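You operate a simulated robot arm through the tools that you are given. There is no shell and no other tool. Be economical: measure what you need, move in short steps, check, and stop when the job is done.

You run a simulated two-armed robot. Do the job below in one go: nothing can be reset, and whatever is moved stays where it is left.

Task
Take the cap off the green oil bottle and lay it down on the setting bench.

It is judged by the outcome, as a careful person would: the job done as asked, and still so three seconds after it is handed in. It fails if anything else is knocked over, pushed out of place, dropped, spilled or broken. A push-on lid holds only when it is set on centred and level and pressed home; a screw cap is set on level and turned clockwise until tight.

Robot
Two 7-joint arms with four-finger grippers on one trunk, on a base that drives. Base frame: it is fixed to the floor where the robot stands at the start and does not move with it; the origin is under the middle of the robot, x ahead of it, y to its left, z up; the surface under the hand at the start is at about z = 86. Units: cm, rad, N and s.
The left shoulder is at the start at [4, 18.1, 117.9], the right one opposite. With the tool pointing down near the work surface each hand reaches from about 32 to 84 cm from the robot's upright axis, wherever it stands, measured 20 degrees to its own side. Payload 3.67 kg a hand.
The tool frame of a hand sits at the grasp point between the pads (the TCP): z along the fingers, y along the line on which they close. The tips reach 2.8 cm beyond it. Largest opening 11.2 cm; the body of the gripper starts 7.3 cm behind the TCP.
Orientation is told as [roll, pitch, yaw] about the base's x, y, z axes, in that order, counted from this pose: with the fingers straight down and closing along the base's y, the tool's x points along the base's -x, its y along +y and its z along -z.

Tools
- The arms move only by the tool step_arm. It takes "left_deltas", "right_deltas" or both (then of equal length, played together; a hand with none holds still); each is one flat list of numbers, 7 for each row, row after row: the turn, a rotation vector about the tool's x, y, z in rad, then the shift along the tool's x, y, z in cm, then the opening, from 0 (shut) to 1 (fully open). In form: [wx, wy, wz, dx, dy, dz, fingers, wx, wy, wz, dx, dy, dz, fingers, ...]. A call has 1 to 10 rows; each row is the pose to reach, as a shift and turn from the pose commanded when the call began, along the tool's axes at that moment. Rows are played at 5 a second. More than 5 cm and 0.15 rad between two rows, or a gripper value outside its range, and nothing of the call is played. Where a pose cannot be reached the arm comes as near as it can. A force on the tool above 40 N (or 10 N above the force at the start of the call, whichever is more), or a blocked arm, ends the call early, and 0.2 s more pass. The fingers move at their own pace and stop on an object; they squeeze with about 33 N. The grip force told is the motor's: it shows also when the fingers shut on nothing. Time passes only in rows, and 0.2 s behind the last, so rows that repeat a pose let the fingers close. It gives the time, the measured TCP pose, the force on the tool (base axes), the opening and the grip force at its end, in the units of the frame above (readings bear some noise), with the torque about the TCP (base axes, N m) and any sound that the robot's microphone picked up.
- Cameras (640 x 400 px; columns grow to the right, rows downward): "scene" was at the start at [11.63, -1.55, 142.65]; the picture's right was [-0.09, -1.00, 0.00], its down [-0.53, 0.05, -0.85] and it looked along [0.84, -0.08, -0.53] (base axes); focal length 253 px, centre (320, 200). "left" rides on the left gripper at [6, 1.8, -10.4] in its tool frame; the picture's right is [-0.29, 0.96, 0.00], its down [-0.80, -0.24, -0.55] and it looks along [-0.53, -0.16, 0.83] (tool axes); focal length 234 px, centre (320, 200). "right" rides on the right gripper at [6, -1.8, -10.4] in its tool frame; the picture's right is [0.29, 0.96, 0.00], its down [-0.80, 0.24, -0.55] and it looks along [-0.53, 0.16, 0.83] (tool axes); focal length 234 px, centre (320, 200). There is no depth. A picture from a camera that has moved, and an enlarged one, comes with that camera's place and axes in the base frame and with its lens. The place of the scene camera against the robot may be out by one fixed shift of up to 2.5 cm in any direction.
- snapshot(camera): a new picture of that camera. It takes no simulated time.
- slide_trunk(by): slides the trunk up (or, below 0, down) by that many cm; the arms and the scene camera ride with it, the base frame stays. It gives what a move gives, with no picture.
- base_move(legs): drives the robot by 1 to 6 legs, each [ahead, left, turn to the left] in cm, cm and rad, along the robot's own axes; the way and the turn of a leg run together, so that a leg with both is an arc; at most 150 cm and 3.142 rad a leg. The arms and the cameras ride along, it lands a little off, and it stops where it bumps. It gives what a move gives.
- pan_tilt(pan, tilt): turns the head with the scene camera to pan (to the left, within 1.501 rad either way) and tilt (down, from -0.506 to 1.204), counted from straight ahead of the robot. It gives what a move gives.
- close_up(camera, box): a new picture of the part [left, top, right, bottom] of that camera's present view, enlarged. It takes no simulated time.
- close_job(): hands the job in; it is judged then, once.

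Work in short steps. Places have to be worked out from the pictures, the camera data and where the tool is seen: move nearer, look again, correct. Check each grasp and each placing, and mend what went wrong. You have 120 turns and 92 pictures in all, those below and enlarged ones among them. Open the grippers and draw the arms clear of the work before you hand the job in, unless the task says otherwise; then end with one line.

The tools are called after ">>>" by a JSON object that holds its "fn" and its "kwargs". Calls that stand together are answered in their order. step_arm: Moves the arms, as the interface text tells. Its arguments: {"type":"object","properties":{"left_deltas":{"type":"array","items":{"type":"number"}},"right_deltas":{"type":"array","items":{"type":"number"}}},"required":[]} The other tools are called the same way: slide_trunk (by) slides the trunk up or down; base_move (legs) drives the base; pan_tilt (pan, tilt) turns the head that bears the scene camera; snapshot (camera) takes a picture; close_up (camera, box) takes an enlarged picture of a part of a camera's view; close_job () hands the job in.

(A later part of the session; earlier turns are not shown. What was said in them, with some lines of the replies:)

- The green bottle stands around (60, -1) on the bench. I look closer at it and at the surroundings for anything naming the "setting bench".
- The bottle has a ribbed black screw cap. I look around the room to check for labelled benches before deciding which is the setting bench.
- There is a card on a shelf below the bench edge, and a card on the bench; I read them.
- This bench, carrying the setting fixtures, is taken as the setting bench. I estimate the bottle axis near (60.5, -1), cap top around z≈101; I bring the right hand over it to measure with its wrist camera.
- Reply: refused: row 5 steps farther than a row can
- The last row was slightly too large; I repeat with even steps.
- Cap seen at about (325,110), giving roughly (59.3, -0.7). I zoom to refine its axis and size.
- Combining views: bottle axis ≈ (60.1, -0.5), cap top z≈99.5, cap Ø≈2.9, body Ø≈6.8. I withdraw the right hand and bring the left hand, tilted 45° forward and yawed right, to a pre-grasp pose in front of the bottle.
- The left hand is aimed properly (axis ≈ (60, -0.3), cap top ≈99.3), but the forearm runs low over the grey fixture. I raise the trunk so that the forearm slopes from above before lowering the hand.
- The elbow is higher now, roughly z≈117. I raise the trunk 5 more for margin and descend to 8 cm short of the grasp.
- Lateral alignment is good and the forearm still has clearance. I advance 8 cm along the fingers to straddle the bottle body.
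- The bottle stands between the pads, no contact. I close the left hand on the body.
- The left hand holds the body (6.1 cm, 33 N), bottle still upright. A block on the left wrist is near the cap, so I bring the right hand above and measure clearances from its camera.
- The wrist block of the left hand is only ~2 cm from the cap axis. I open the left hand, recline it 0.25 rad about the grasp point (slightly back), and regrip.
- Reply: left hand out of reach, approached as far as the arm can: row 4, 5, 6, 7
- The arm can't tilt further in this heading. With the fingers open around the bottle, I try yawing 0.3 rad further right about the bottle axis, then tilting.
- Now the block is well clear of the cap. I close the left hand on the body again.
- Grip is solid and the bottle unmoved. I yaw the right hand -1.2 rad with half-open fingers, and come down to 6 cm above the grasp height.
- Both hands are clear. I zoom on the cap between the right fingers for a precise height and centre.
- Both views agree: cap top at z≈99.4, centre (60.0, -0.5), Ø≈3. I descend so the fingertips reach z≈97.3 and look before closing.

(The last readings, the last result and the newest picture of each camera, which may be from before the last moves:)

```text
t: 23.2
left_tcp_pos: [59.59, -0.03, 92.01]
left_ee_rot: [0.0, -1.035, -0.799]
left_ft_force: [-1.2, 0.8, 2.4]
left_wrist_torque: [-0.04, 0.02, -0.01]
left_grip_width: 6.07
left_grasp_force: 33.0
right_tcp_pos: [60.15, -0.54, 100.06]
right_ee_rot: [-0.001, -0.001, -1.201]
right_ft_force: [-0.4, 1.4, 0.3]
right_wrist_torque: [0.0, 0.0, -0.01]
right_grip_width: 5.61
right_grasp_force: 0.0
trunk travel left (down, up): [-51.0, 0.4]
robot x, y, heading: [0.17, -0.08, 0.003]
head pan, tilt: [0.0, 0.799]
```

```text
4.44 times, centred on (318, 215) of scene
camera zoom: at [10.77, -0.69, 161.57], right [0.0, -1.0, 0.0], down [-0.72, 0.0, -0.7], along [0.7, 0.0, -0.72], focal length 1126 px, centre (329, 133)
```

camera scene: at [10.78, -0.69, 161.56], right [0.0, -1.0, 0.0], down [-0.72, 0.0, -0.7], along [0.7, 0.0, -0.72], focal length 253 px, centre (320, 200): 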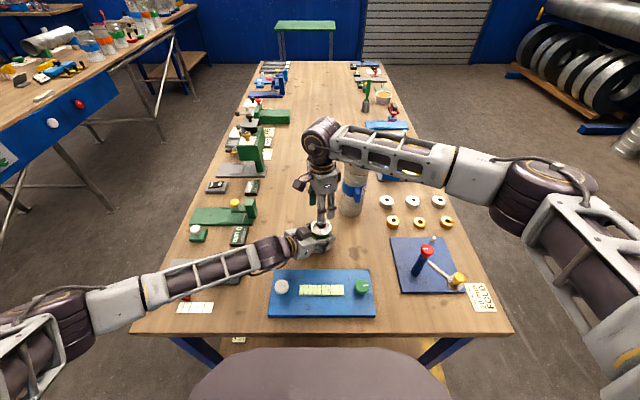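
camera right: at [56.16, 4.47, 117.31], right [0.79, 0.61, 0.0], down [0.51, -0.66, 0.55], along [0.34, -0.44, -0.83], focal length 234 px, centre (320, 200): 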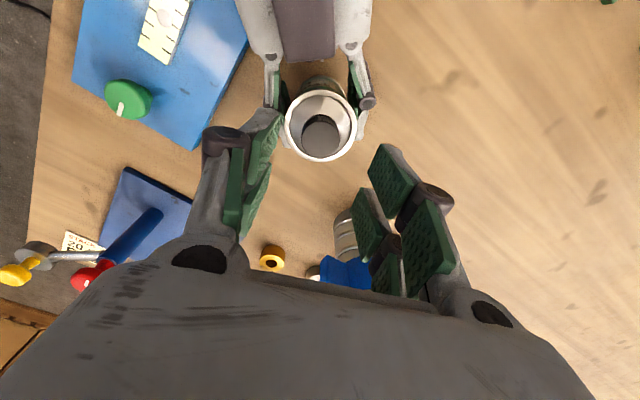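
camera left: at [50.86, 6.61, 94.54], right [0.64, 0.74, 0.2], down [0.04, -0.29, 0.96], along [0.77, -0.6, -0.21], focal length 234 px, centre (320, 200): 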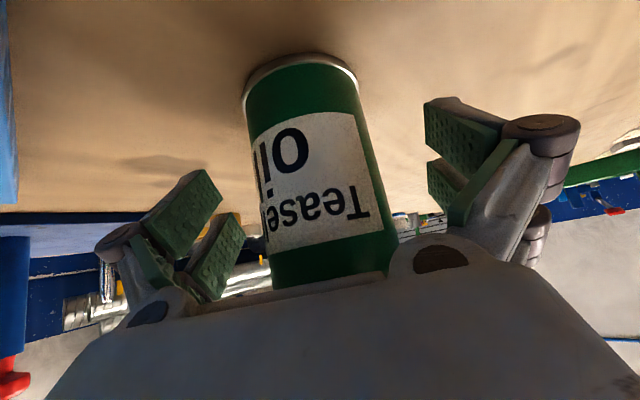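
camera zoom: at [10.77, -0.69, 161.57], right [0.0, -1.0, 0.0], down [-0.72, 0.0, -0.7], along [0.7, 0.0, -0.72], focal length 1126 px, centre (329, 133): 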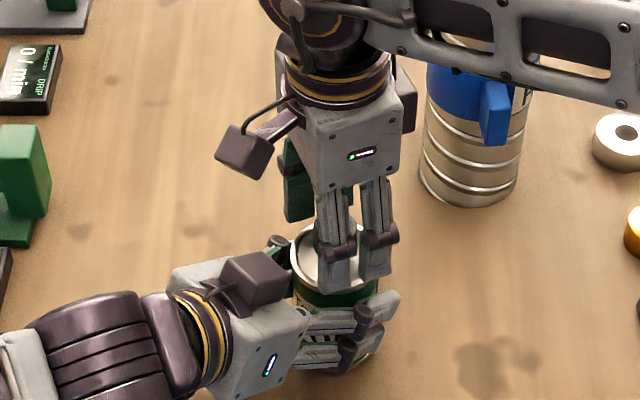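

Fingers straddle the cap, nothing touches. I close on the cap.

>>> {"fn": "step_arm", "kwargs": {"right_deltas": [0, 0, 0, 0, 0, 0, 0.4, 0, 0, 0, 0, 0, 0, 0.32, 0, 0, 0, 0, 0, 0, 0, 0, 0, 0, 0, 0, 0, 0, 0, 0, 0, 0, 0, 0, 0]}}

>>> {"fn": "close_up", "kwargs": {"camera": "right", "box": [160, 20, 480, 220]}}

```text
t: 24.4
left_tcp_pos: [59.7, 0.1, 91.9]
left_ee_rot: [-0.001, -1.036, -0.8]
left_ft_force: [3.2, 2.8, 1.2]
left_wrist_torque: [-0.25, 0.22, 0.01]
left_grip_width: 6.08
left_grasp_force: 33.4
right_tcp_pos: [60.05, -0.5, 100.14]
right_ee_rot: [0.0, 0.0, -1.201]
right_ft_force: [-4.1, -3.2, -0.5]
right_wrist_torque: [-0.04, 0.06, 0.07]
right_grip_width: 2.61
right_grasp_force: 33.0
trunk travel left (down, up): [-51.0, 0.4]
robot x, y, heading: [-0.41, -0.14, 0.001]
head pan, tilt: [0.0, 0.799]
```

```text
2.00 times, centred on (320, 120) of right
camera zoom: at [56.29, 4.35, 110.43], right [0.79, 0.62, 0.0], down [0.51, -0.66, 0.55], along [0.34, -0.44, -0.83], focal length 468 px, centre (320, 360)
```

zoom: 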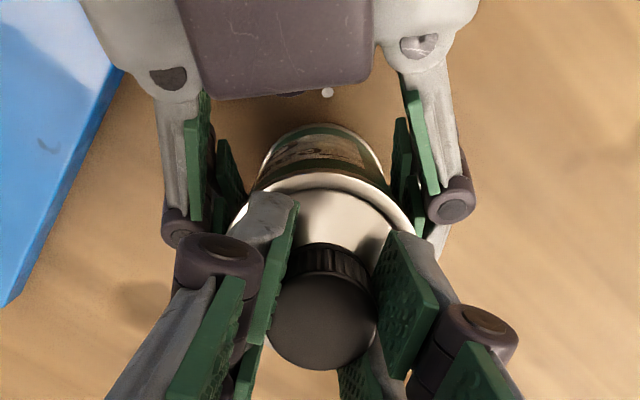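

Cap gripped (2.6 cm between pads). I turn counter-clockwise 0.6 rad and read the forces.

>>> {"fn": "step_arm", "kwargs": {"right_deltas": [0, 0, -0.15, 0, 0, 0, 0, 0, 0, -0.3, 0, 0, 0, 0, 0, 0, -0.45, 0, 0, 0, 0, 0, 0, -0.6, 0, 0, 0, 0]}}

>>> {"fn": "close_up", "kwargs": {"camera": "right", "box": [160, 20, 480, 220]}}

```text
t: 25.4
left_tcp_pos: [59.54, -0.0, 92.02]
left_ee_rot: [-0.001, -1.035, -0.8]
left_ft_force: [3.9, 1.4, 2.4]
left_wrist_torque: [0.02, 0.0, 0.03]
left_grip_width: 6.1
left_grasp_force: 33.2
right_tcp_pos: [60.14, -0.46, 100.24]
right_ee_rot: [-0.001, 0.001, -0.597]
right_ft_force: [-3.0, 0.3, 0.2]
right_wrist_torque: [-0.02, 0.01, 0.02]
right_grip_width: 2.55
right_grasp_force: 33.3
trunk travel left (down, up): [-51.0, 0.4]
robot x, y, heading: [-0.48, -0.07, -0.003]
head pan, tilt: [0.0, 0.799]
```

```text
2.00 times, centred on (320, 120) of right
camera zoom: at [54.2, 1.36, 110.46], right [0.3, 0.95, 0.0], down [0.79, -0.25, 0.55], along [0.53, -0.17, -0.83], focal length 468 px, centre (320, 360)
```

zoom: 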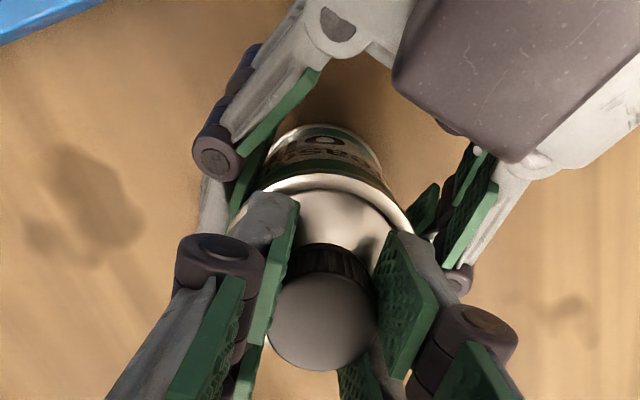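

Torque stays low and the pads hold the cap. I turn another 0.75 rad, staying short of the left wrist block.

>>> {"fn": "step_arm", "kwargs": {"right_deltas": [0, 0, -0.15, 0, 0, 0, 0, 0, 0, -0.3, 0, 0, 0, 0, 0, 0, -0.45, 0, 0, 0, 0, 0, 0, -0.6, 0, 0, 0, 0, 0, 0, -0.75, 0, 0, 0, 0]}}

>>> {"fn": "close_up", "kwargs": {"camera": "right", "box": [160, 20, 480, 220]}}

>>> {"fn": "snapshot", "kwargs": {"camera": "left"}}

```text
t: 26.6
left_tcp_pos: [59.56, -0.09, 91.87]
left_ee_rot: [-0.002, -1.034, -0.798]
left_ft_force: [3.0, -2.5, 1.0]
left_wrist_torque: [0.38, 0.05, 0.03]
left_grip_width: 6.1
left_grasp_force: 33.0
right_tcp_pos: [60.06, -0.43, 100.1]
right_ee_rot: [-0.001, 0.0, 0.155]
right_ft_force: [-2.6, 4.9, 3.0]
right_wrist_torque: [0.11, 0.07, 0.0]
right_grip_width: 2.58
right_grasp_force: 32.8
trunk travel left (down, up): [-51.0, 0.4]
robot x, y, heading: [0.08, -0.03, -0.003]
head pan, tilt: [0.0, 0.799]
```

```text
2.00 times, centred on (320, 120) of right
camera zoom: at [54.48, -3.2, 110.47], right [-0.43, 0.9, 0.0], down [0.75, 0.36, 0.55], along [0.5, 0.24, -0.83], focal length 468 px, centre (320, 360)
```

zoom: 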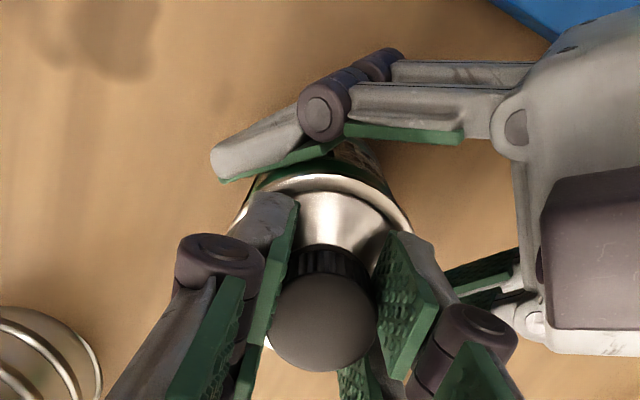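

```text
49 pictures are left
camera left: at [52.64, 9.75, 92.19], right [0.79, 0.56, 0.25], down [-0.22, -0.12, 0.97], along [0.57, -0.82, 0.03], focal length 234 px, centre (320, 200)
```

left: 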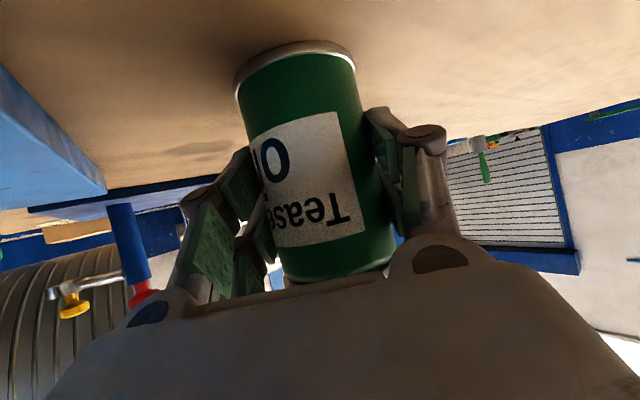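

The right knuckles' circle clears the left block, so I continue counter-clockwise 1.05 rad, easing up 1 mm with the thread.

>>> {"fn": "step_arm", "kwargs": {"right_deltas": [0, 0, -0.15, 0, 0, 0, 0, 0, 0, -0.3, 0, 0, -0.03, 0, 0, 0, -0.45, 0, 0, -0.05, 0, 0, 0, -0.6, 0, 0, -0.07, 0, 0, 0, -0.75, 0, 0, -0.08, 0, 0, 0, -0.9, 0, 0, -0.1, 0, 0, 0, -1.05, 0, 0, -0.1, 0]}}

>>> {"fn": "close_up", "kwargs": {"camera": "right", "box": [160, 20, 480, 220]}}

>>> {"fn": "close_up", "kwargs": {"camera": "left", "box": [160, 20, 480, 220]}}

```text
t: 28.2
left_tcp_pos: [59.65, 0.04, 91.96]
left_ee_rot: [-0.001, -1.035, -0.799]
left_ft_force: [4.1, -8.5, -0.6]
left_wrist_torque: [0.52, 0.42, -0.03]
left_grip_width: 6.11
left_grasp_force: 32.7
right_tcp_pos: [60.1, -0.41, 100.22]
right_ee_rot: [0.0, -0.001, 0.903]
right_ft_force: [-6.2, 9.0, 2.0]
right_wrist_torque: [0.19, 0.12, -0.01]
right_grip_width: 2.58
right_grasp_force: 33.1
right hand out of reach, approached as far as the arm can: row 6, 7
trunk travel left (down, up): [-51.0, 0.4]
robot x, y, heading: [-0.13, -0.16, 0.005]
head pan, tilt: [0.0, 0.799]
```

```text
2.00 times, centred on (320, 120) of right
camera zoom: at [57.81, -6.34, 110.53], right [-0.93, 0.37, 0.0], down [0.31, 0.77, 0.55], along [0.2, 0.52, -0.83], focal length 468 px, centre (320, 360)
```

zoom: 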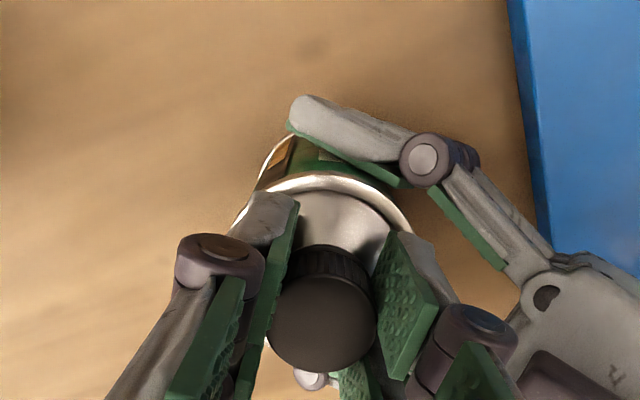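

```text
2.00 times, centred on (320, 120) of left
camera zoom: at [52.64, 9.73, 92.2], right [0.79, 0.56, 0.25], down [-0.22, -0.12, 0.97], along [0.57, -0.82, 0.03], focal length 468 px, centre (320, 360)
```

zoom: 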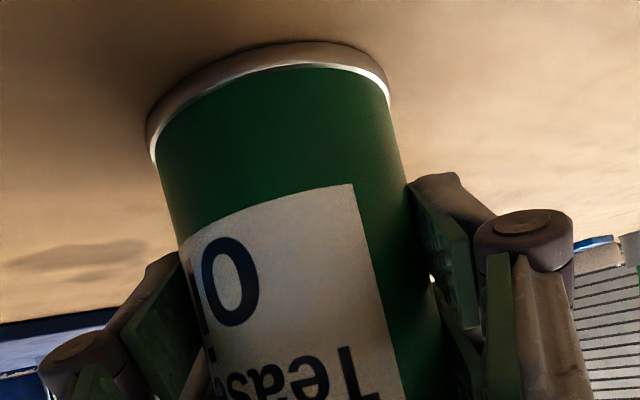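

The bottle has not turned in the left grip; the right wrist limit is at yaw≈0.9 (2.1 rad turned). I release the cap, rise 7 cm, and begin rotating back for the next bite.

>>> {"fn": "step_arm", "kwargs": {"right_deltas": [0, 0, 0, 0, 0, 0, 0.5, 0, 0, 0, 0, 0, 0, 0.5, 0, 0, 0, 0, 0, -3.5, 0.5, 0, 0, 0.15, 0, 0, -7, 0.5, 0, 0, 0.3, 0, 0, -7, 0.5, 0, 0, 0.45, 0, 0, -7, 0.5, 0, 0, 0.6, 0, 0, -7, 0.5, 0, 0, 0.75, 0, 0, -7, 0.5, 0, 0, 0.9, 0, 0, -7, 0.5]}}

>>> {"fn": "step_arm", "kwargs": {"right_deltas": [0, 0, 0.15, 0, 0, 0, 0.5, 0, 0, 0.3, 0, 0, 0, 0.5, 0, 0, 0.45, 0, 0, 0, 0.5, 0, 0, 0.6, 0, 0, 0, 0.5, 0, 0, 0.75, 0, 0, 0, 0.5, 0, 0, 0.9, 0, 0, 0, 0.5, 0, 0, 1.05, 0, 0, 0, 0.5, 0, 0, 1.2, 0, 0, 0, 0.5, 0, 0, 1.35, 0, 0, 0, 0.5, 0, 0, 1.5, 0, 0, 0, 0.5]}}

>>> {"fn": "close_up", "kwargs": {"camera": "right", "box": [240, 60, 400, 180]}}

```text
t: 30.2
left_tcp_pos: [59.59, -0.05, 91.91]
left_ee_rot: [0.0, -1.036, -0.8]
left_ft_force: [0.0, 1.5, 3.2]
left_wrist_torque: [-0.05, -0.03, -0.01]
left_grip_width: 6.09
left_grasp_force: 32.8
right_tcp_pos: [60.03, -0.58, 107.27]
right_ee_rot: [0.0, 0.001, -0.004]
right_ft_force: [-0.3, 0.3, -0.3]
right_wrist_torque: [-0.02, -0.03, 0.01]
right_grip_width: 5.6
right_grasp_force: 0.0
trunk travel left (down, up): [-51.0, 0.4]
robot x, y, heading: [0.28, -0.09, -0.001]
head pan, tilt: [0.0, 0.799]
```

```text
t: 32.4
left_tcp_pos: [59.57, -0.01, 91.96]
left_ee_rot: [-0.001, -1.035, -0.799]
left_ft_force: [-0.4, 2.3, 3.8]
left_wrist_torque: [-0.03, -0.08, 0.03]
left_grip_width: 6.09
left_grasp_force: 33.6
right_tcp_pos: [60.04, -0.43, 107.14]
right_ee_rot: [0.001, 0.0, -1.503]
right_ft_force: [0.1, -0.6, -0.5]
right_wrist_torque: [0.0, -0.02, -0.02]
right_grip_width: 5.59
right_grasp_force: 0.1
trunk travel left (down, up): [-51.0, 0.4]
robot x, y, heading: [-0.0, -0.05, 0.001]
head pan, tilt: [0.0, 0.799]
```

```text
3.33 times, centred on (320, 120) of right
camera zoom: at [57.91, 5.33, 117.57], right [0.94, 0.35, 0.0], down [0.29, -0.78, 0.55], along [0.2, -0.52, -0.83], focal length 781 px, centre (320, 467)
```

zoom: 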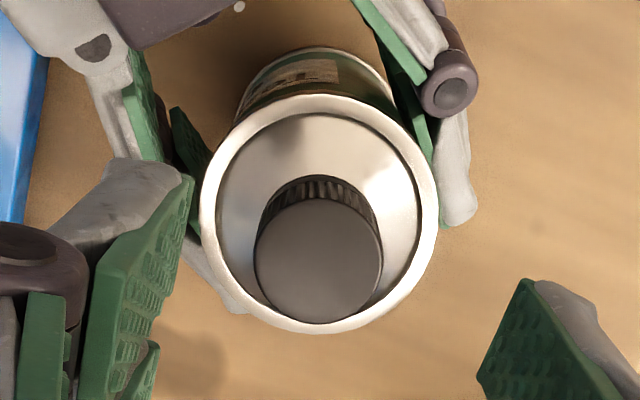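

The cap sits a touch higher (≈99.6), so it is unscrewing. I yaw a further -0.3, descend and grip again.

>>> {"fn": "step_arm", "kwargs": {"right_deltas": [0, 0, 0.15, 0, 0.05, 1, 0.5, 0, 0, 0.3, 0, 0.05, 3, 0.5, 0, 0, 0.3, 0, 0.05, 5, 0.5, 0, 0, 0.3, 0, 0.05, 6.9, 0.5, 0, 0, 0.3, 0, 0.05, 6.9, 0.4, 0, 0, 0.3, 0, 0.05, 6.9, 0.32, 0, 0, 0.3, 0, 0.05, 6.9, 0, 0, 0, 0.3, 0, 0.05, 6.9, 0, 0, 0, 0.3, 0, 0.05, 6.9, 0]}}

>>> {"fn": "close_up", "kwargs": {"camera": "right", "box": [160, 20, 480, 220]}}

```text
t: 34.4
left_tcp_pos: [59.7, -0.0, 91.98]
left_ee_rot: [-0.001, -1.036, -0.8]
left_ft_force: [7.6, -2.2, 0.3]
left_wrist_torque: [0.16, 0.56, 0.0]
left_grip_width: 6.08
left_grasp_force: 33.1
right_tcp_pos: [60.1, -0.36, 100.35]
right_ee_rot: [-0.001, -0.001, -1.799]
right_ft_force: [-8.0, 2.5, 0.3]
right_wrist_torque: [0.03, 0.19, 0.0]
right_grip_width: 2.59
right_grasp_force: 33.0
trunk travel left (down, up): [-51.0, 0.4]
robot x, y, heading: [0.09, -0.18, -0.001]
head pan, tilt: [0.0, 0.799]
```

```text
2.00 times, centred on (320, 120) of right
camera zoom: at [59.74, 5.77, 110.61], right [1.0, 0.06, 0.0], down [0.05, -0.83, 0.55], along [0.03, -0.55, -0.83], focal length 468 px, centre (320, 360)
```

zoom: 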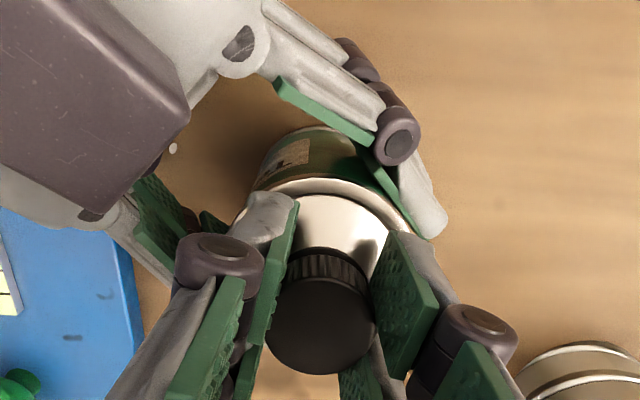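

Gripped again, small side force; I nudge 1 mm in -x and turn 1.5 rad CCW, rising with the thread.

>>> {"fn": "step_arm", "kwargs": {"right_deltas": [0, 0, -0.15, 0, -0.1, 0, 0, 0, 0, -0.3, 0, -0.1, -0.02, 0, 0, 0, -0.45, 0, -0.1, -0.04, 0, 0, 0, -0.6, 0, -0.1, -0.05, 0, 0, 0, -0.75, 0, -0.1, -0.07, 0, 0, 0, -0.9, 0, -0.1, -0.08, 0, 0, 0, -1.05, 0, -0.1, -0.1, 0, 0, 0, -1.2, 0, -0.1, -0.11, 0, 0, 0, -1.35, 0, -0.1, -0.13, 0, 0, 0, -1.5, 0, -0.1, -0.14, 0]}}

>>> {"fn": "step_arm", "kwargs": {"right_deltas": [0, 0, -0.15, 0, 0, 0, 0, 0, 0, -0.3, 0, 0, -0.02, 0, 0, 0, -0.45, 0, 0, -0.04, 0, 0, 0, -0.6, 0, 0, -0.05, 0, 0, 0, -0.75, 0, 0, -0.07, 0, 0, 0, -0.9, 0, 0, -0.08, 0, 0, 0, -1.05, 0, 0, -0.1, 0, 0, 0, -1.15, 0, 0, -0.11, 0]}}

>>> {"fn": "close_up", "kwargs": {"camera": "right", "box": [160, 20, 480, 220]}}

>>> {"fn": "close_up", "kwargs": {"camera": "left", "box": [160, 20, 480, 220]}}

```text
t: 36.6
left_tcp_pos: [59.55, -0.03, 92.01]
left_ee_rot: [-0.001, -1.033, -0.798]
left_ft_force: [2.4, -2.9, 3.5]
left_wrist_torque: [-0.07, -0.1, 0.02]
left_grip_width: 6.08
left_grasp_force: 33.5
right_tcp_pos: [60.07, -0.56, 100.45]
right_ee_rot: [0.0, 0.002, -0.298]
right_ft_force: [-1.1, 2.0, 0.0]
right_wrist_torque: [0.05, 0.05, 0.02]
right_grip_width: 2.6
right_grasp_force: 32.9
trunk travel left (down, up): [-51.0, 0.4]
robot x, y, heading: [-0.06, 0.12, -0.003]
head pan, tilt: [0.0, 0.799]
```

```text
t: 38.4
left_tcp_pos: [59.68, -0.06, 91.91]
left_ee_rot: [-0.001, -1.035, -0.8]
left_ft_force: [0.5, -1.7, 3.9]
left_wrist_torque: [-0.29, -0.12, -0.03]
left_grip_width: 6.11
left_grasp_force: 32.9
right_tcp_pos: [60.09, -0.54, 100.62]
right_ee_rot: [0.0, 0.001, 0.852]
right_ft_force: [-0.7, 0.0, -0.1]
right_wrist_torque: [-0.03, 0.0, -0.03]
right_grip_width: 2.57
right_grasp_force: 32.8
trunk travel left (down, up): [-51.0, 0.4]
robot x, y, heading: [0.18, -0.02, -0.009]
head pan, tilt: [0.0, 0.799]
```

```text
2.00 times, centred on (320, 120) of right
camera zoom: at [57.49, -6.25, 110.92], right [-0.91, 0.41, 0.0], down [0.34, 0.76, 0.55], along [0.23, 0.5, -0.83], focal length 468 px, centre (320, 360)
```

zoom: 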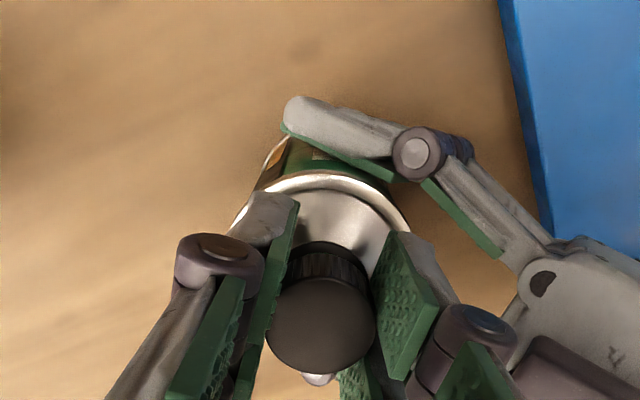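

```text
2.00 times, centred on (320, 120) of left
camera zoom: at [52.64, 9.74, 92.2], right [0.79, 0.56, 0.25], down [-0.22, -0.12, 0.97], along [0.57, -0.82, 0.03], focal length 468 px, centre (320, 360)
```

zoom: 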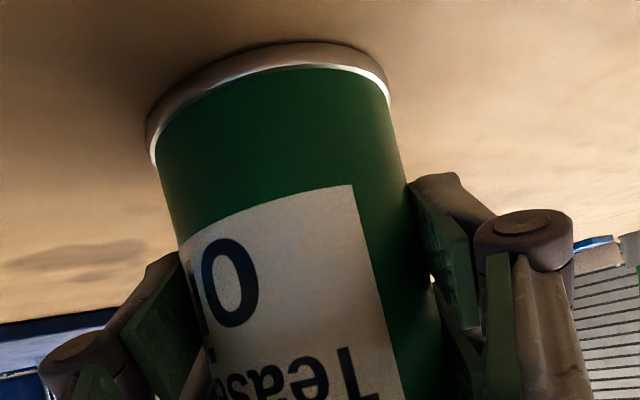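

Side load on the right hand has vanished, so the cap may be free. I lift gently 0.4 cm and check the vertical force.

>>> {"fn": "step_arm", "kwargs": {"right_deltas": [0, 0, 0, 0, 0, -0.15, 0, 0, 0, 0, 0, 0, -0.3, 0, 0, 0, 0, 0, 0, -0.4, 0]}}

>>> {"fn": "close_up", "kwargs": {"camera": "right", "box": [160, 20, 480, 220]}}

```text
t: 39.2
left_tcp_pos: [59.54, 0.1, 91.94]
left_ee_rot: [-0.001, -1.035, -0.799]
left_ft_force: [1.0, -2.2, 3.6]
left_wrist_torque: [-0.24, -0.11, -0.08]
left_grip_width: 6.09
left_grasp_force: 33.2
right_tcp_pos: [59.92, -0.54, 100.98]
right_ee_rot: [0.002, 0.0, 0.849]
right_ft_force: [0.4, 0.1, -0.6]
right_wrist_torque: [0.01, -0.04, -0.02]
right_grip_width: 2.56
right_grasp_force: 32.8
trunk travel left (down, up): [-51.0, 0.4]
robot x, y, heading: [-0.22, -0.1, 0.001]
head pan, tilt: [0.0, 0.799]
```

```text
2.00 times, centred on (320, 120) of right
camera zoom: at [57.5, -6.26, 111.34], right [-0.91, 0.42, 0.0], down [0.35, 0.76, 0.55], along [0.23, 0.5, -0.83], focal length 468 px, centre (320, 360)
```

zoom: 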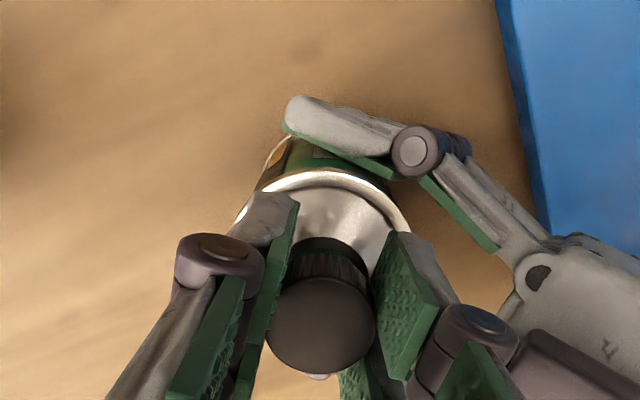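

No resistance and a gap opens beneath the cap: it is free. I lift it straight up 12 cm and look.

>>> {"fn": "step_arm", "kwargs": {"right_deltas": [0, 0, 0, 0, 0, -0.5, 0, 0, 0, 0, 0, 0, -1.2, 0, 0, 0, 0, 0, 0, -2.5, 0, 0, 0, 0, 0, 0, -4.5, 0, 0, 0, 0, 0, 0, -8, 0, 0, 0, 0, 0, 0, -12, 0]}}

>>> {"fn": "snapshot", "kwargs": {"camera": "right"}}

>>> {"fn": "snapshot", "kwargs": {"camera": "scene"}}

```text
t: 40.6
left_tcp_pos: [59.57, 0.06, 91.97]
left_ee_rot: [0.0, -1.035, -0.798]
left_ft_force: [-1.7, -0.3, 4.3]
left_wrist_torque: [-0.14, -0.05, 0.0]
left_grip_width: 6.08
left_grasp_force: 32.8
right_tcp_pos: [60.0, -0.57, 113.07]
right_ee_rot: [-0.001, 0.001, 0.85]
right_ft_force: [0.0, -0.7, 0.0]
right_wrist_torque: [0.02, 0.05, 0.0]
right_grip_width: 2.58
right_grasp_force: 32.9
trunk travel left (down, up): [-51.0, 0.4]
robot x, y, heading: [-0.07, -0.02, 0.001]
head pan, tilt: [0.0, 0.799]
```

```text
41 pictures are left
camera right: at [57.44, -6.3, 123.37], right [-0.91, 0.42, 0.0], down [0.35, 0.76, 0.55], along [0.23, 0.5, -0.83], focal length 234 px, centre (320, 200)
```

right: 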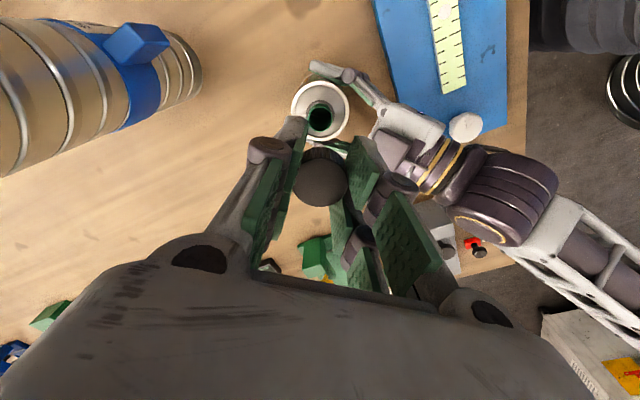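

```text
40 pictures are left
camera scene: at [10.7, -0.72, 161.57], right [0.0, -1.0, 0.0], down [-0.72, 0.0, -0.7], along [0.7, 0.0, -0.72], focal length 253 px, centre (320, 200)
```

scene: 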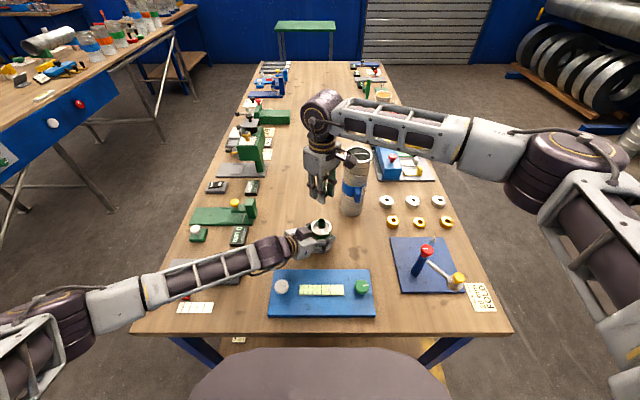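

The cap is in the right hand and the bottle mouth is open. Free bench space lies right of the bottle around (60, -13); I carry the cap there and lower to about 3 cm above the surface.

>>> {"fn": "step_arm", "kwargs": {"right_deltas": [0, 0, 0, 3.1, -2.75, 0, 0, 0, 0, 0, 6.2, -5.5, 0, 0, 0, 0, 0, 9.4, -8.25, 0, 0, 0, 0, 0, 9.4, -8.25, 4.5, 0, 0, 0, 0, 9.4, -8.25, 9, 0, 0, 0, 0, 9.4, -8.25, 13, 0, 0, 0, 0, 9.4, -8.25, 17, 0, 0, 0, 0, 9.4, -8.25, 21, 0]}}

>>> {"fn": "snapshot", "kwargs": {"camera": "right"}}

>>> {"fn": "snapshot", "kwargs": {"camera": "scene"}}

```text
t: 42.4
left_tcp_pos: [59.53, -0.07, 91.95]
left_ee_rot: [0.005, -1.033, -0.801]
left_ft_force: [-0.4, 1.2, 2.5]
left_wrist_torque: [-0.1, -0.13, -0.01]
left_grip_width: 6.11
left_grasp_force: 33.0
right_tcp_pos: [58.51, -16.28, 105.9]
right_ee_rot: [-0.038, -0.004, 0.841]
right_ft_force: [-1.5, -1.0, -3.3]
right_wrist_torque: [0.04, -0.17, 0.01]
right_grip_width: 2.59
right_grasp_force: 32.6
right hand out of reach, approached as far as the arm can: row 3, 4, 5, 6, 7, 8
trunk travel left (down, up): [-51.0, 0.4]
robot x, y, heading: [0.22, -0.14, -0.0]
head pan, tilt: [0.0, 0.799]
```

```text
39 pictures are left
camera right: at [55.6, -21.86, 116.25], right [-0.9, 0.42, -0.04], down [0.34, 0.77, 0.55], along [0.26, 0.48, -0.84], focal length 234 px, centre (320, 200)
```

right: 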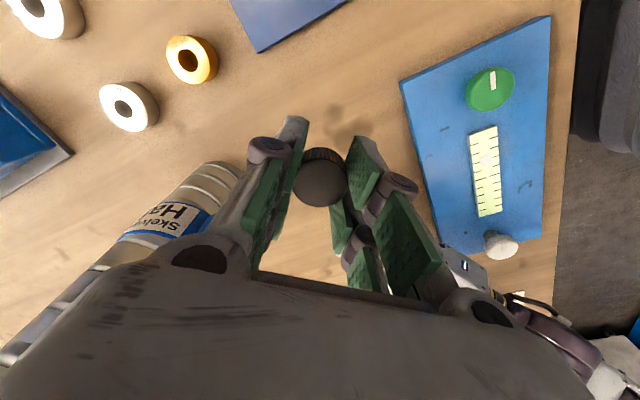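

```text
38 pictures are left
camera scene: at [10.62, -0.89, 161.56], right [0.0, -1.0, 0.0], down [-0.72, 0.0, -0.7], along [0.7, 0.0, -0.72], focal length 253 px, centre (320, 200)
```

scene: 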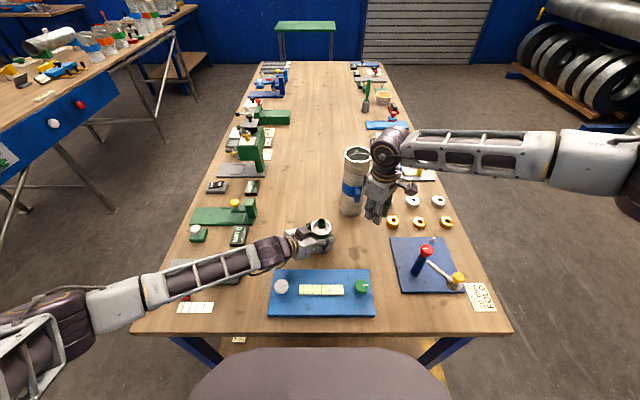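

The right arm reached a wrist limit at this yaw. I turn the wrist back 0.75 rad in place first.

>>> {"fn": "step_arm", "kwargs": {"right_deltas": [0, 0, 0.15, 0, 0, 0, 0, 0, 0, 0.3, 0, 0, 0, 0, 0, 0, 0.45, 0, 0, 0, 0, 0, 0, 0.6, 0, 0, 0, 0, 0, 0, 0.75, 0, 0, 0, 0]}}

>>> {"fn": "snapshot", "kwargs": {"camera": "right"}}

>>> {"fn": "snapshot", "kwargs": {"camera": "scene"}}

```text
t: 43.6
left_tcp_pos: [59.56, 0.02, 91.99]
left_ee_rot: [-0.001, -1.036, -0.8]
left_ft_force: [-0.2, 0.4, 3.4]
left_wrist_torque: [-0.1, -0.05, 0.01]
left_grip_width: 6.09
left_grasp_force: 33.0
right_tcp_pos: [58.88, -16.2, 105.87]
right_ee_rot: [-0.001, 0.001, 0.099]
right_ft_force: [0.7, 0.1, 0.0]
right_wrist_torque: [-0.02, 0.0, 0.02]
right_grip_width: 2.56
right_grasp_force: 32.9
trunk travel left (down, up): [-51.0, 0.4]
robot x, y, heading: [0.01, 0.03, -0.002]
head pan, tilt: [0.0, 0.799]
```

```text
37 pictures are left
camera right: at [53.1, -18.56, 116.26], right [-0.38, 0.93, 0.0], down [0.77, 0.32, 0.55], along [0.51, 0.21, -0.83], focal length 234 px, centre (320, 200)
```

right: 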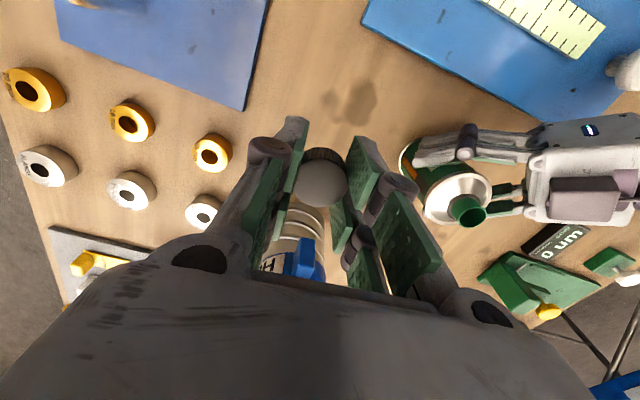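

```text
36 pictures are left
camera scene: at [10.73, -0.73, 161.57], right [0.0, -1.0, 0.0], down [-0.72, 0.0, -0.7], along [0.7, 0.0, -0.72], focal length 253 px, centre (320, 200)
```

scene: 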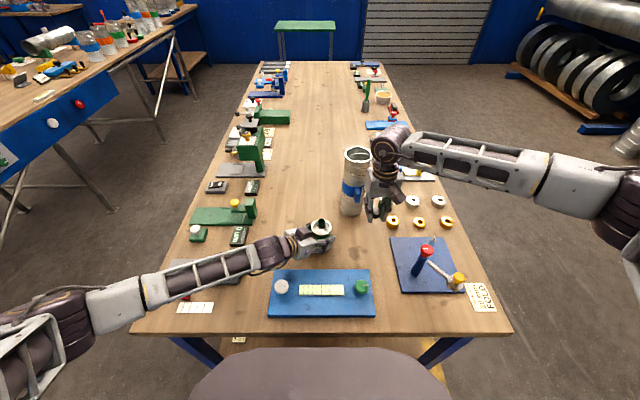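

The hand is level again, over clear bench. I shift 1.5 cm left and lower to ~3 cm above the surface.

>>> {"fn": "step_arm", "kwargs": {"right_deltas": [0, 0, 0, 0, 1.5, 3, 0, 0, 0, 0, 0, 1.5, 6.5, 0, 0, 0, 0, 0, 1.5, 10, 0, 0, 0, 0, 0, 1.5, 13.5, 0]}}

>>> {"fn": "snapshot", "kwargs": {"camera": "right"}}

>>> {"fn": "snapshot", "kwargs": {"camera": "scene"}}

```text
t: 44.6
left_tcp_pos: [59.59, 0.01, 92.02]
left_ee_rot: [-0.001, -1.035, -0.8]
left_ft_force: [0.7, 0.3, 1.5]
left_wrist_torque: [-0.05, -0.12, -0.01]
left_grip_width: 6.1
left_grasp_force: 32.9
right_tcp_pos: [58.93, -14.48, 92.4]
right_ee_rot: [0.0, -0.002, 0.102]
right_ft_force: [0.1, 0.0, 0.4]
right_wrist_torque: [0.01, 0.02, -0.01]
right_grip_width: 2.59
right_grasp_force: 33.1
trunk travel left (down, up): [-51.0, 0.4]
robot x, y, heading: [-0.17, 0.16, -0.002]
head pan, tilt: [0.0, 0.799]
```

```text
35 pictures are left
camera right: at [53.02, -16.98, 102.75], right [-0.38, 0.92, 0.0], down [0.77, 0.32, 0.55], along [0.51, 0.21, -0.83], focal length 234 px, centre (320, 200)
```

right: 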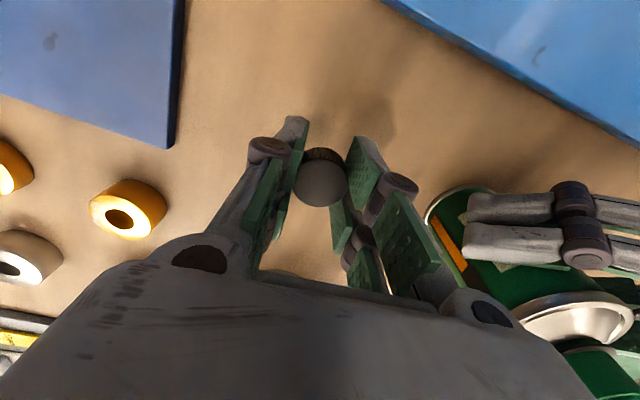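

```text
34 pictures are left
camera scene: at [10.78, -0.68, 161.56], right [0.0, -1.0, 0.0], down [-0.72, 0.0, -0.7], along [0.7, 0.0, -0.72], focal length 253 px, centre (320, 200)
```

scene: 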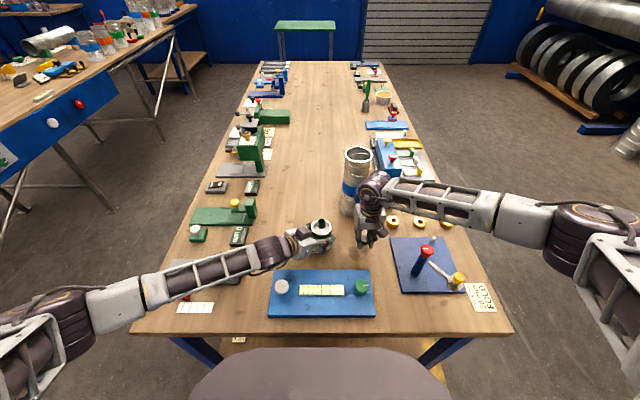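

Clear below. I lower to z≈89.4 and check for contact force.

>>> {"fn": "step_arm", "kwargs": {"right_deltas": [0, 0, 0, 0, 0, 1, 0, 0, 0, 0, 0, 0, 2, 0, 0, 0, 0, 0, 0, 2.6, 0, 0, 0, 0, 0, 0, 3.0, 0]}}

>>> {"fn": "close_up", "kwargs": {"camera": "right", "box": [220, 80, 440, 220]}}

```text
t: 45.6
left_tcp_pos: [59.62, -0.01, 91.89]
left_ee_rot: [-0.001, -1.036, -0.799]
left_ft_force: [0.2, 0.8, 2.1]
left_wrist_torque: [-0.06, -0.09, -0.01]
left_grip_width: 6.08
left_grasp_force: 33.0
right_tcp_pos: [58.71, -14.56, 89.33]
right_ee_rot: [-0.001, 0.0, 0.103]
right_ft_force: [-0.3, 0.2, -0.9]
right_wrist_torque: [0.03, -0.01, 0.0]
right_grip_width: 2.59
right_grasp_force: 33.1
trunk travel left (down, up): [-51.0, 0.4]
robot x, y, heading: [0.02, 0.05, 0.0]
head pan, tilt: [0.0, 0.799]
```

```text
2.86 times, centred on (330, 150) of right
camera zoom: at [53.04, -16.96, 99.7], right [-0.38, 0.92, 0.0], down [0.77, 0.32, 0.55], along [0.51, 0.21, -0.83], focal length 669 px, centre (291, 343)
```

zoom: 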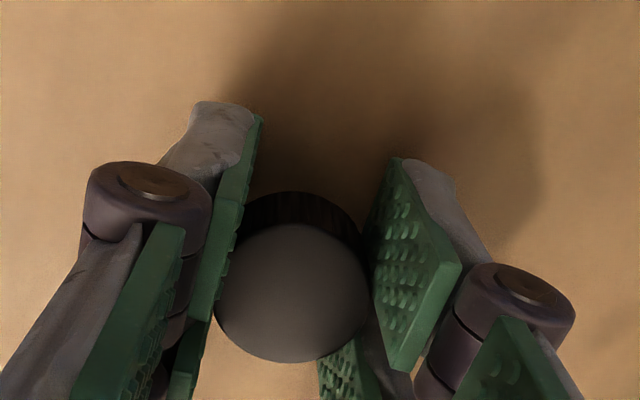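

No contact yet; I go down in 1 mm steps to about z≈88.9.

>>> {"fn": "step_arm", "kwargs": {"right_deltas": [0, 0, 0, 0, 0, 0.15, 0, 0, 0, 0, 0, 0, 0.3, 0, 0, 0, 0, 0, 0, 0.4, 0]}}

```text
t: 46.4
left_tcp_pos: [59.48, 0.03, 91.93]
left_ee_rot: [-0.001, -1.035, -0.8]
left_ft_force: [0.5, -0.3, 2.0]
left_wrist_torque: [-0.07, -0.1, -0.02]
left_grip_width: 6.08
left_grasp_force: 32.9
right_tcp_pos: [58.74, -14.59, 89.03]
right_ee_rot: [-0.002, 0.002, 0.099]
right_ft_force: [-0.1, 0.1, -0.3]
right_wrist_torque: [-0.01, 0.02, 0.0]
right_grip_width: 2.54
right_grasp_force: 33.1
trunk travel left (down, up): [-51.0, 0.4]
robot x, y, heading: [0.26, -0.29, 0.001]
head pan, tilt: [0.0, 0.799]
```

Still free. A little further, 0.3 cm in small rows.

>>> {"fn": "step_arm", "kwargs": {"right_deltas": [0, 0, 0, 0, 0, 0.1, 0, 0, 0, 0, 0, 0, 0.2, 0, 0, 0, 0, 0, 0, 0.3, 0]}}

```text
t: 47.2
left_tcp_pos: [59.51, 0.17, 91.98]
left_ee_rot: [0.001, -1.035, -0.798]
left_ft_force: [0.5, -0.8, 0.5]
left_wrist_torque: [-0.11, -0.1, 0.04]
left_grip_width: 6.08
left_grasp_force: 32.8
right_tcp_pos: [58.76, -14.56, 88.7]
right_ee_rot: [0.001, -0.001, 0.099]
right_ft_force: [-0.7, -0.3, 3.9]
right_wrist_torque: [-0.04, 0.1, 0.04]
right_grip_width: 2.57
right_grasp_force: 32.8
trunk travel left (down, up): [-51.0, 0.4]
robot x, y, heading: [0.09, 0.11, 0.0]
head pan, tilt: [0.0, 0.799]
```

Contact (≈4 N upward): the cap rests on the bench. I open partly and rise straight up.

>>> {"fn": "step_arm", "kwargs": {"right_deltas": [0, 0, 0, 0, 0, 0, 0.3, 0, 0, 0, 0, 0, 0, 0.5, 0, 0, 0, 0, 0, 0, 0.5, 0, 0, 0, 0, 0, -2, 0.5, 0, 0, 0, 0, 0, -5, 0.5, 0, 0, 0, 0, 0, -9, 0.5, 0, 0, 0, 0, 0, -13, 0.5, 0, 0, 0, 0, 0, -17, 0.5]}}

>>> {"fn": "snapshot", "kwargs": {"camera": "right"}}

```text
t: 49.0
left_tcp_pos: [59.66, 0.07, 91.82]
left_ee_rot: [-0.002, -1.036, -0.799]
left_ft_force: [-1.4, 0.6, 1.8]
left_wrist_torque: [0.0, -0.02, 0.01]
left_grip_width: 6.08
left_grasp_force: 33.3
right_tcp_pos: [58.65, -14.64, 105.71]
right_ee_rot: [0.001, 0.003, 0.1]
right_ft_force: [0.1, -0.5, -0.5]
right_wrist_torque: [-0.01, -0.02, 0.01]
right_grip_width: 5.64
right_grasp_force: 0.0
trunk travel left (down, up): [-51.0, 0.4]
robot x, y, heading: [0.12, -0.1, 0.001]
head pan, tilt: [0.0, 0.799]
```

```text
32 pictures are left
camera right: at [52.91, -17.03, 116.04], right [-0.38, 0.92, 0.0], down [0.77, 0.32, 0.55], along [0.51, 0.21, -0.83], focal length 234 px, centre (320, 200)
```

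right: 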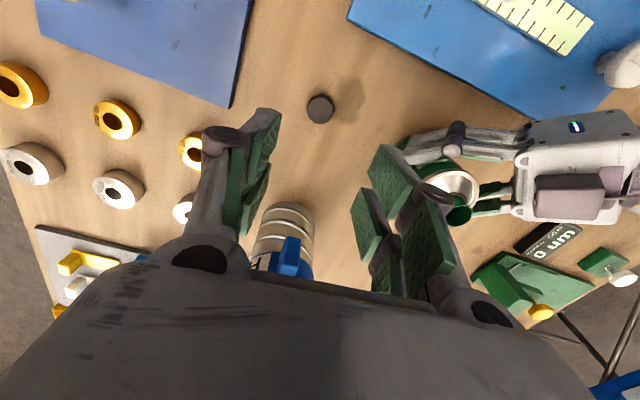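

The cap stands on the bench. Now I open the left hand and draw it back along its fingers away from the bottle.

>>> {"fn": "step_arm", "kwargs": {"left_deltas": [0, 0, 0, 0, 0, 0, 0.62, 0, 0, 0, 0, 0, 0, 0.75, 0, 0, 0, 0, 0, 0, 1, 0, 0, 0, 0, 0, 0, 1, 0, 0, 0, 0, 0, -2, 1, 0, 0, 0, 0, 0, -4.5, 1, 0, 0, 0, 0, 0, -8, 1, 0, 0, 0, 0, 0, -12, 1]}}

>>> {"fn": "snapshot", "kwargs": {"camera": "scene"}}

>>> {"fn": "snapshot", "kwargs": {"camera": "left"}}

```text
t: 50.8
left_tcp_pos: [52.39, 7.36, 98.17]
left_ee_rot: [-0.002, -1.037, -0.8]
left_ft_force: [-0.4, 0.1, 0.4]
left_wrist_torque: [-0.02, 0.0, 0.01]
left_grip_width: 11.21
left_grasp_force: 0.1
right_tcp_pos: [58.59, -14.58, 105.89]
right_ee_rot: [0.0, -0.001, 0.1]
right_ft_force: [-1.2, 0.3, 0.1]
right_wrist_torque: [-0.01, -0.01, 0.01]
right_grip_width: 5.6
right_grasp_force: 0.2
trunk travel left (down, up): [-51.0, 0.4]
robot x, y, heading: [0.07, 0.29, 0.001]
head pan, tilt: [0.0, 0.799]
```

```text
31 pictures are left
camera scene: at [10.6, -0.58, 161.58], right [0.0, -1.0, 0.0], down [-0.72, 0.0, -0.7], along [0.7, 0.0, -0.72], focal length 253 px, centre (320, 200)
```

scene: 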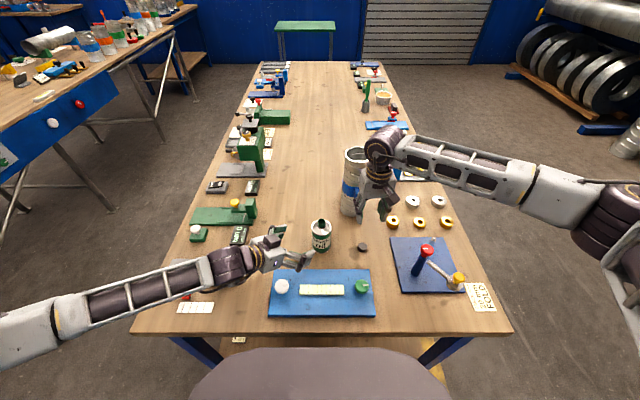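

```text
30 pictures are left
camera left: at [45.33, 17.18, 98.38], right [0.79, 0.56, 0.25], down [-0.22, -0.12, 0.97], along [0.57, -0.82, 0.03], focal length 234 px, centre (320, 200)
```

left: 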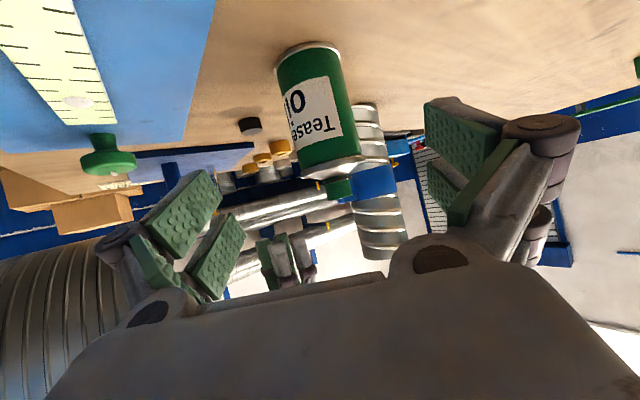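

Bottle upright and open, cap beside it. I raise both arms clear of the work.

>>> {"fn": "step_arm", "kwargs": {"left_deltas": [0, 0, 0, -3, 0, -1.8, 1, 0, 0, 0, -6, 0, -3.6, 1, 0, 0, 0, -9, 0, -5.4, 1, 0, 0, 0, -12, 0, -7.2, 1], "right_deltas": [0, 0, 0, 0, -1.5, -3, 1, 0, 0, 0, 0, -3, -6, 1, 0, 0, 0, 0, -4.5, -9, 1, 0, 0, 0, 0, -6, -12, 1]}}

>>> {"fn": "snapshot", "kwargs": {"camera": "scene"}}

>>> {"fn": "close_up", "kwargs": {"camera": "scene", "box": [280, 200, 400, 275]}}

```text
t: 51.8
left_tcp_pos: [52.34, 7.34, 111.96]
left_ee_rot: [0.003, -1.035, -0.801]
left_ft_force: [-0.9, 0.3, 0.0]
left_wrist_torque: [0.02, 0.02, 0.0]
left_grip_width: 11.22
left_grasp_force: 0.1
right_tcp_pos: [59.27, -20.67, 117.77]
right_ee_rot: [0.0, -0.001, 0.1]
right_ft_force: [-0.1, 0.3, -0.1]
right_wrist_torque: [-0.01, 0.01, -0.02]
right_grip_width: 11.18
right_grasp_force: 0.1
trunk travel left (down, up): [-51.0, 0.4]
robot x, y, heading: [0.27, 0.12, 0.001]
head pan, tilt: [0.0, 0.799]
```

```text
29 pictures are left
camera scene: at [10.69, -0.79, 161.58], right [0.0, -1.0, 0.0], down [-0.72, 0.0, -0.7], along [0.7, 0.0, -0.72], focal length 253 px, centre (320, 200)
```

scene: 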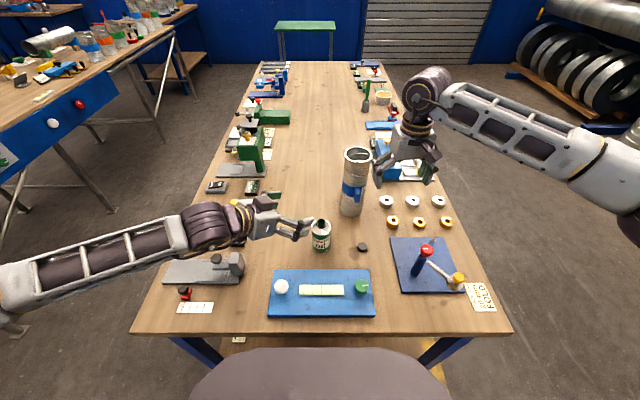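

```text
5.33 times, centred on (340, 238) of scene
camera zoom: at [10.69, -0.79, 161.58], right [0.0, -1.0, 0.0], down [-0.72, 0.0, -0.7], along [0.7, 0.0, -0.72], focal length 1351 px, centre (213, 0)
```

zoom: 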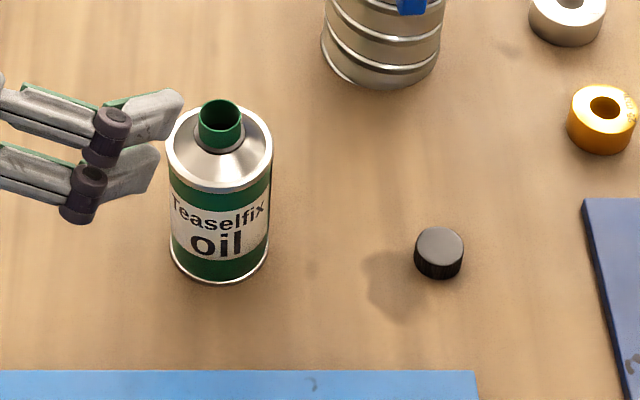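

All is standing well. Before handing in, I check the room once more for any sign naming another bench as the setting bench.

>>> {"fn": "pan_tilt", "kwargs": {"pan": 0.9, "tilt": 0.25}}

>>> {"fn": "snapshot", "kwargs": {"camera": "scene"}}

>>> {"fn": "pan_tilt", "kwargs": {"pan": 1.5, "tilt": 0.3}}

>>> {"fn": "snapshot", "kwargs": {"camera": "scene"}}

>>> {"fn": "pan_tilt", "kwargs": {"pan": 0.0, "tilt": 0.25}}

>>> {"fn": "close_up", "kwargs": {"camera": "scene", "box": [220, 80, 420, 280]}}

```text
t: 53.0
left_tcp_pos: [52.56, 7.24, 111.98]
left_ee_rot: [-0.001, -1.036, -0.8]
left_ft_force: [0.6, 0.3, 0.3]
left_wrist_torque: [0.04, 0.01, 0.0]
left_grip_width: 11.2
left_grasp_force: 0.1
right_tcp_pos: [59.28, -20.52, 117.6]
right_ee_rot: [-0.001, 0.0, 0.1]
right_ft_force: [0.7, 0.4, 0.2]
right_wrist_torque: [0.01, -0.03, 0.0]
right_grip_width: 11.19
right_grasp_force: 0.0
trunk travel left (down, up): [-51.0, 0.4]
robot x, y, heading: [-0.52, -0.25, 0.003]
head pan, tilt: [0.901, 0.25]
```

```text
27 pictures are left
camera scene: at [8.51, 6.59, 166.47], right [0.78, -0.62, 0.0], down [-0.15, -0.19, -0.97], along [0.6, 0.76, -0.25], focal length 253 px, centre (320, 200)
```

scene: 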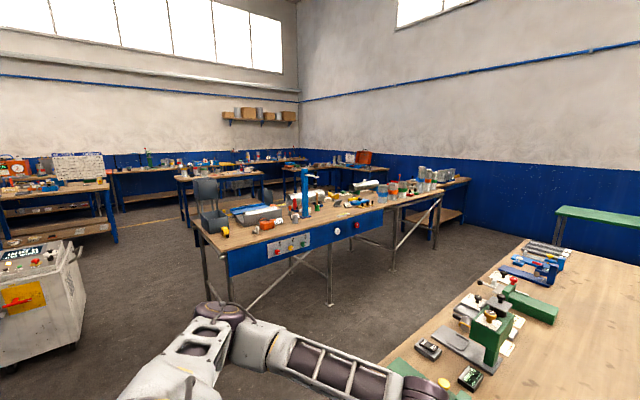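

```text
t: 54.0
left_tcp_pos: [52.32, 7.32, 111.96]
left_ee_rot: [0.0, -1.034, -0.798]
left_ft_force: [-0.3, 0.0, -0.2]
left_wrist_torque: [0.0, -0.02, 0.01]
left_grip_width: 11.21
left_grasp_force: 0.1
right_tcp_pos: [59.31, -20.57, 117.62]
right_ee_rot: [0.001, -0.001, 0.1]
right_ft_force: [1.0, 1.2, -0.1]
right_wrist_torque: [-0.02, 0.02, 0.01]
right_grip_width: 11.2
right_grasp_force: 0.0
trunk travel left (down, up): [-51.0, 0.4]
robot x, y, heading: [0.18, 0.32, 0.001]
head pan, tilt: [1.499, 0.3]
```

```text
26 pictures are left
camera scene: at [3.4, 8.6, 166.0], right [1.0, -0.07, 0.0], down [-0.02, -0.29, -0.96], along [0.07, 0.95, -0.3], focal length 253 px, centre (320, 200)
```

scene: 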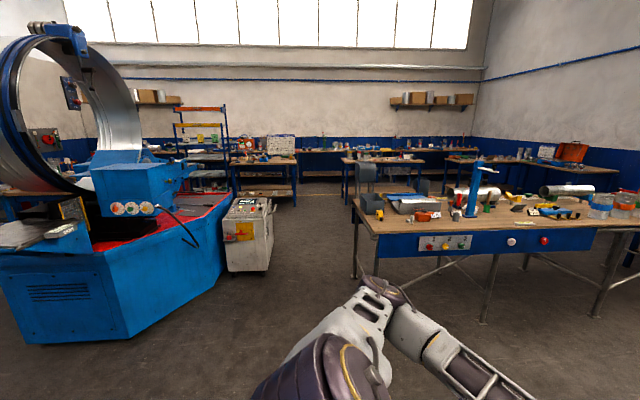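

```text
t: 55.6
left_tcp_pos: [52.48, 7.37, 111.94]
left_ee_rot: [0.0, -1.035, -0.799]
left_ft_force: [0.5, 0.0, -1.0]
left_wrist_torque: [0.01, 0.0, -0.01]
left_grip_width: 11.2
left_grasp_force: 0.2
right_tcp_pos: [59.36, -20.63, 117.64]
right_ee_rot: [0.0, 0.0, 0.099]
right_ft_force: [0.0, -0.1, -0.2]
right_wrist_torque: [0.01, -0.02, -0.03]
right_grip_width: 11.23
right_grasp_force: 0.1
trunk travel left (down, up): [-51.0, 0.4]
robot x, y, heading: [-0.19, 0.06, 0.004]
head pan, tilt: [0.0, 0.25]
```

```text
2.00 times, centred on (320, 180) of scene
camera zoom: at [12.05, -0.7, 166.47], right [0.0, -1.0, 0.0], down [-0.25, 0.0, -0.97], along [0.97, 0.0, -0.25], focal length 507 px, centre (320, 240)
```

zoom: 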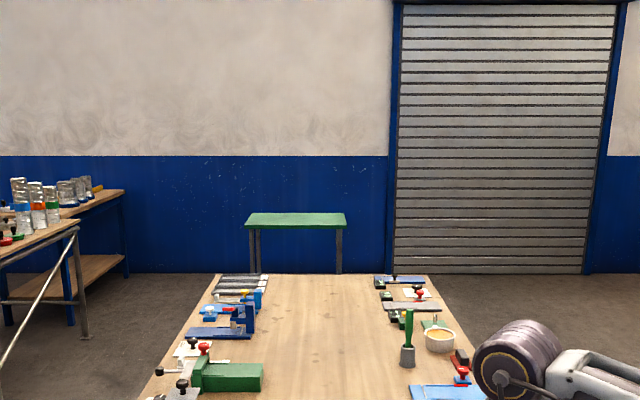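

No other bench is labelled, and this one carries all the setting fixtures and gauges. The cap lies on it, the bottle stands upright, and the arms are clear, so I hand in.

>>> {"fn": "close_job", "kwargs": {}}

```text
The job is handed in.
```

I unscrewed the cap from the green oil bottle and laid it on the bench beside the bottle. The bottle is still upright, both arms are clear, and nothing else was disturbed. No bench was labelled "setting bench", so I used the one the bottle was standing on, since it holds the setting fixtures.
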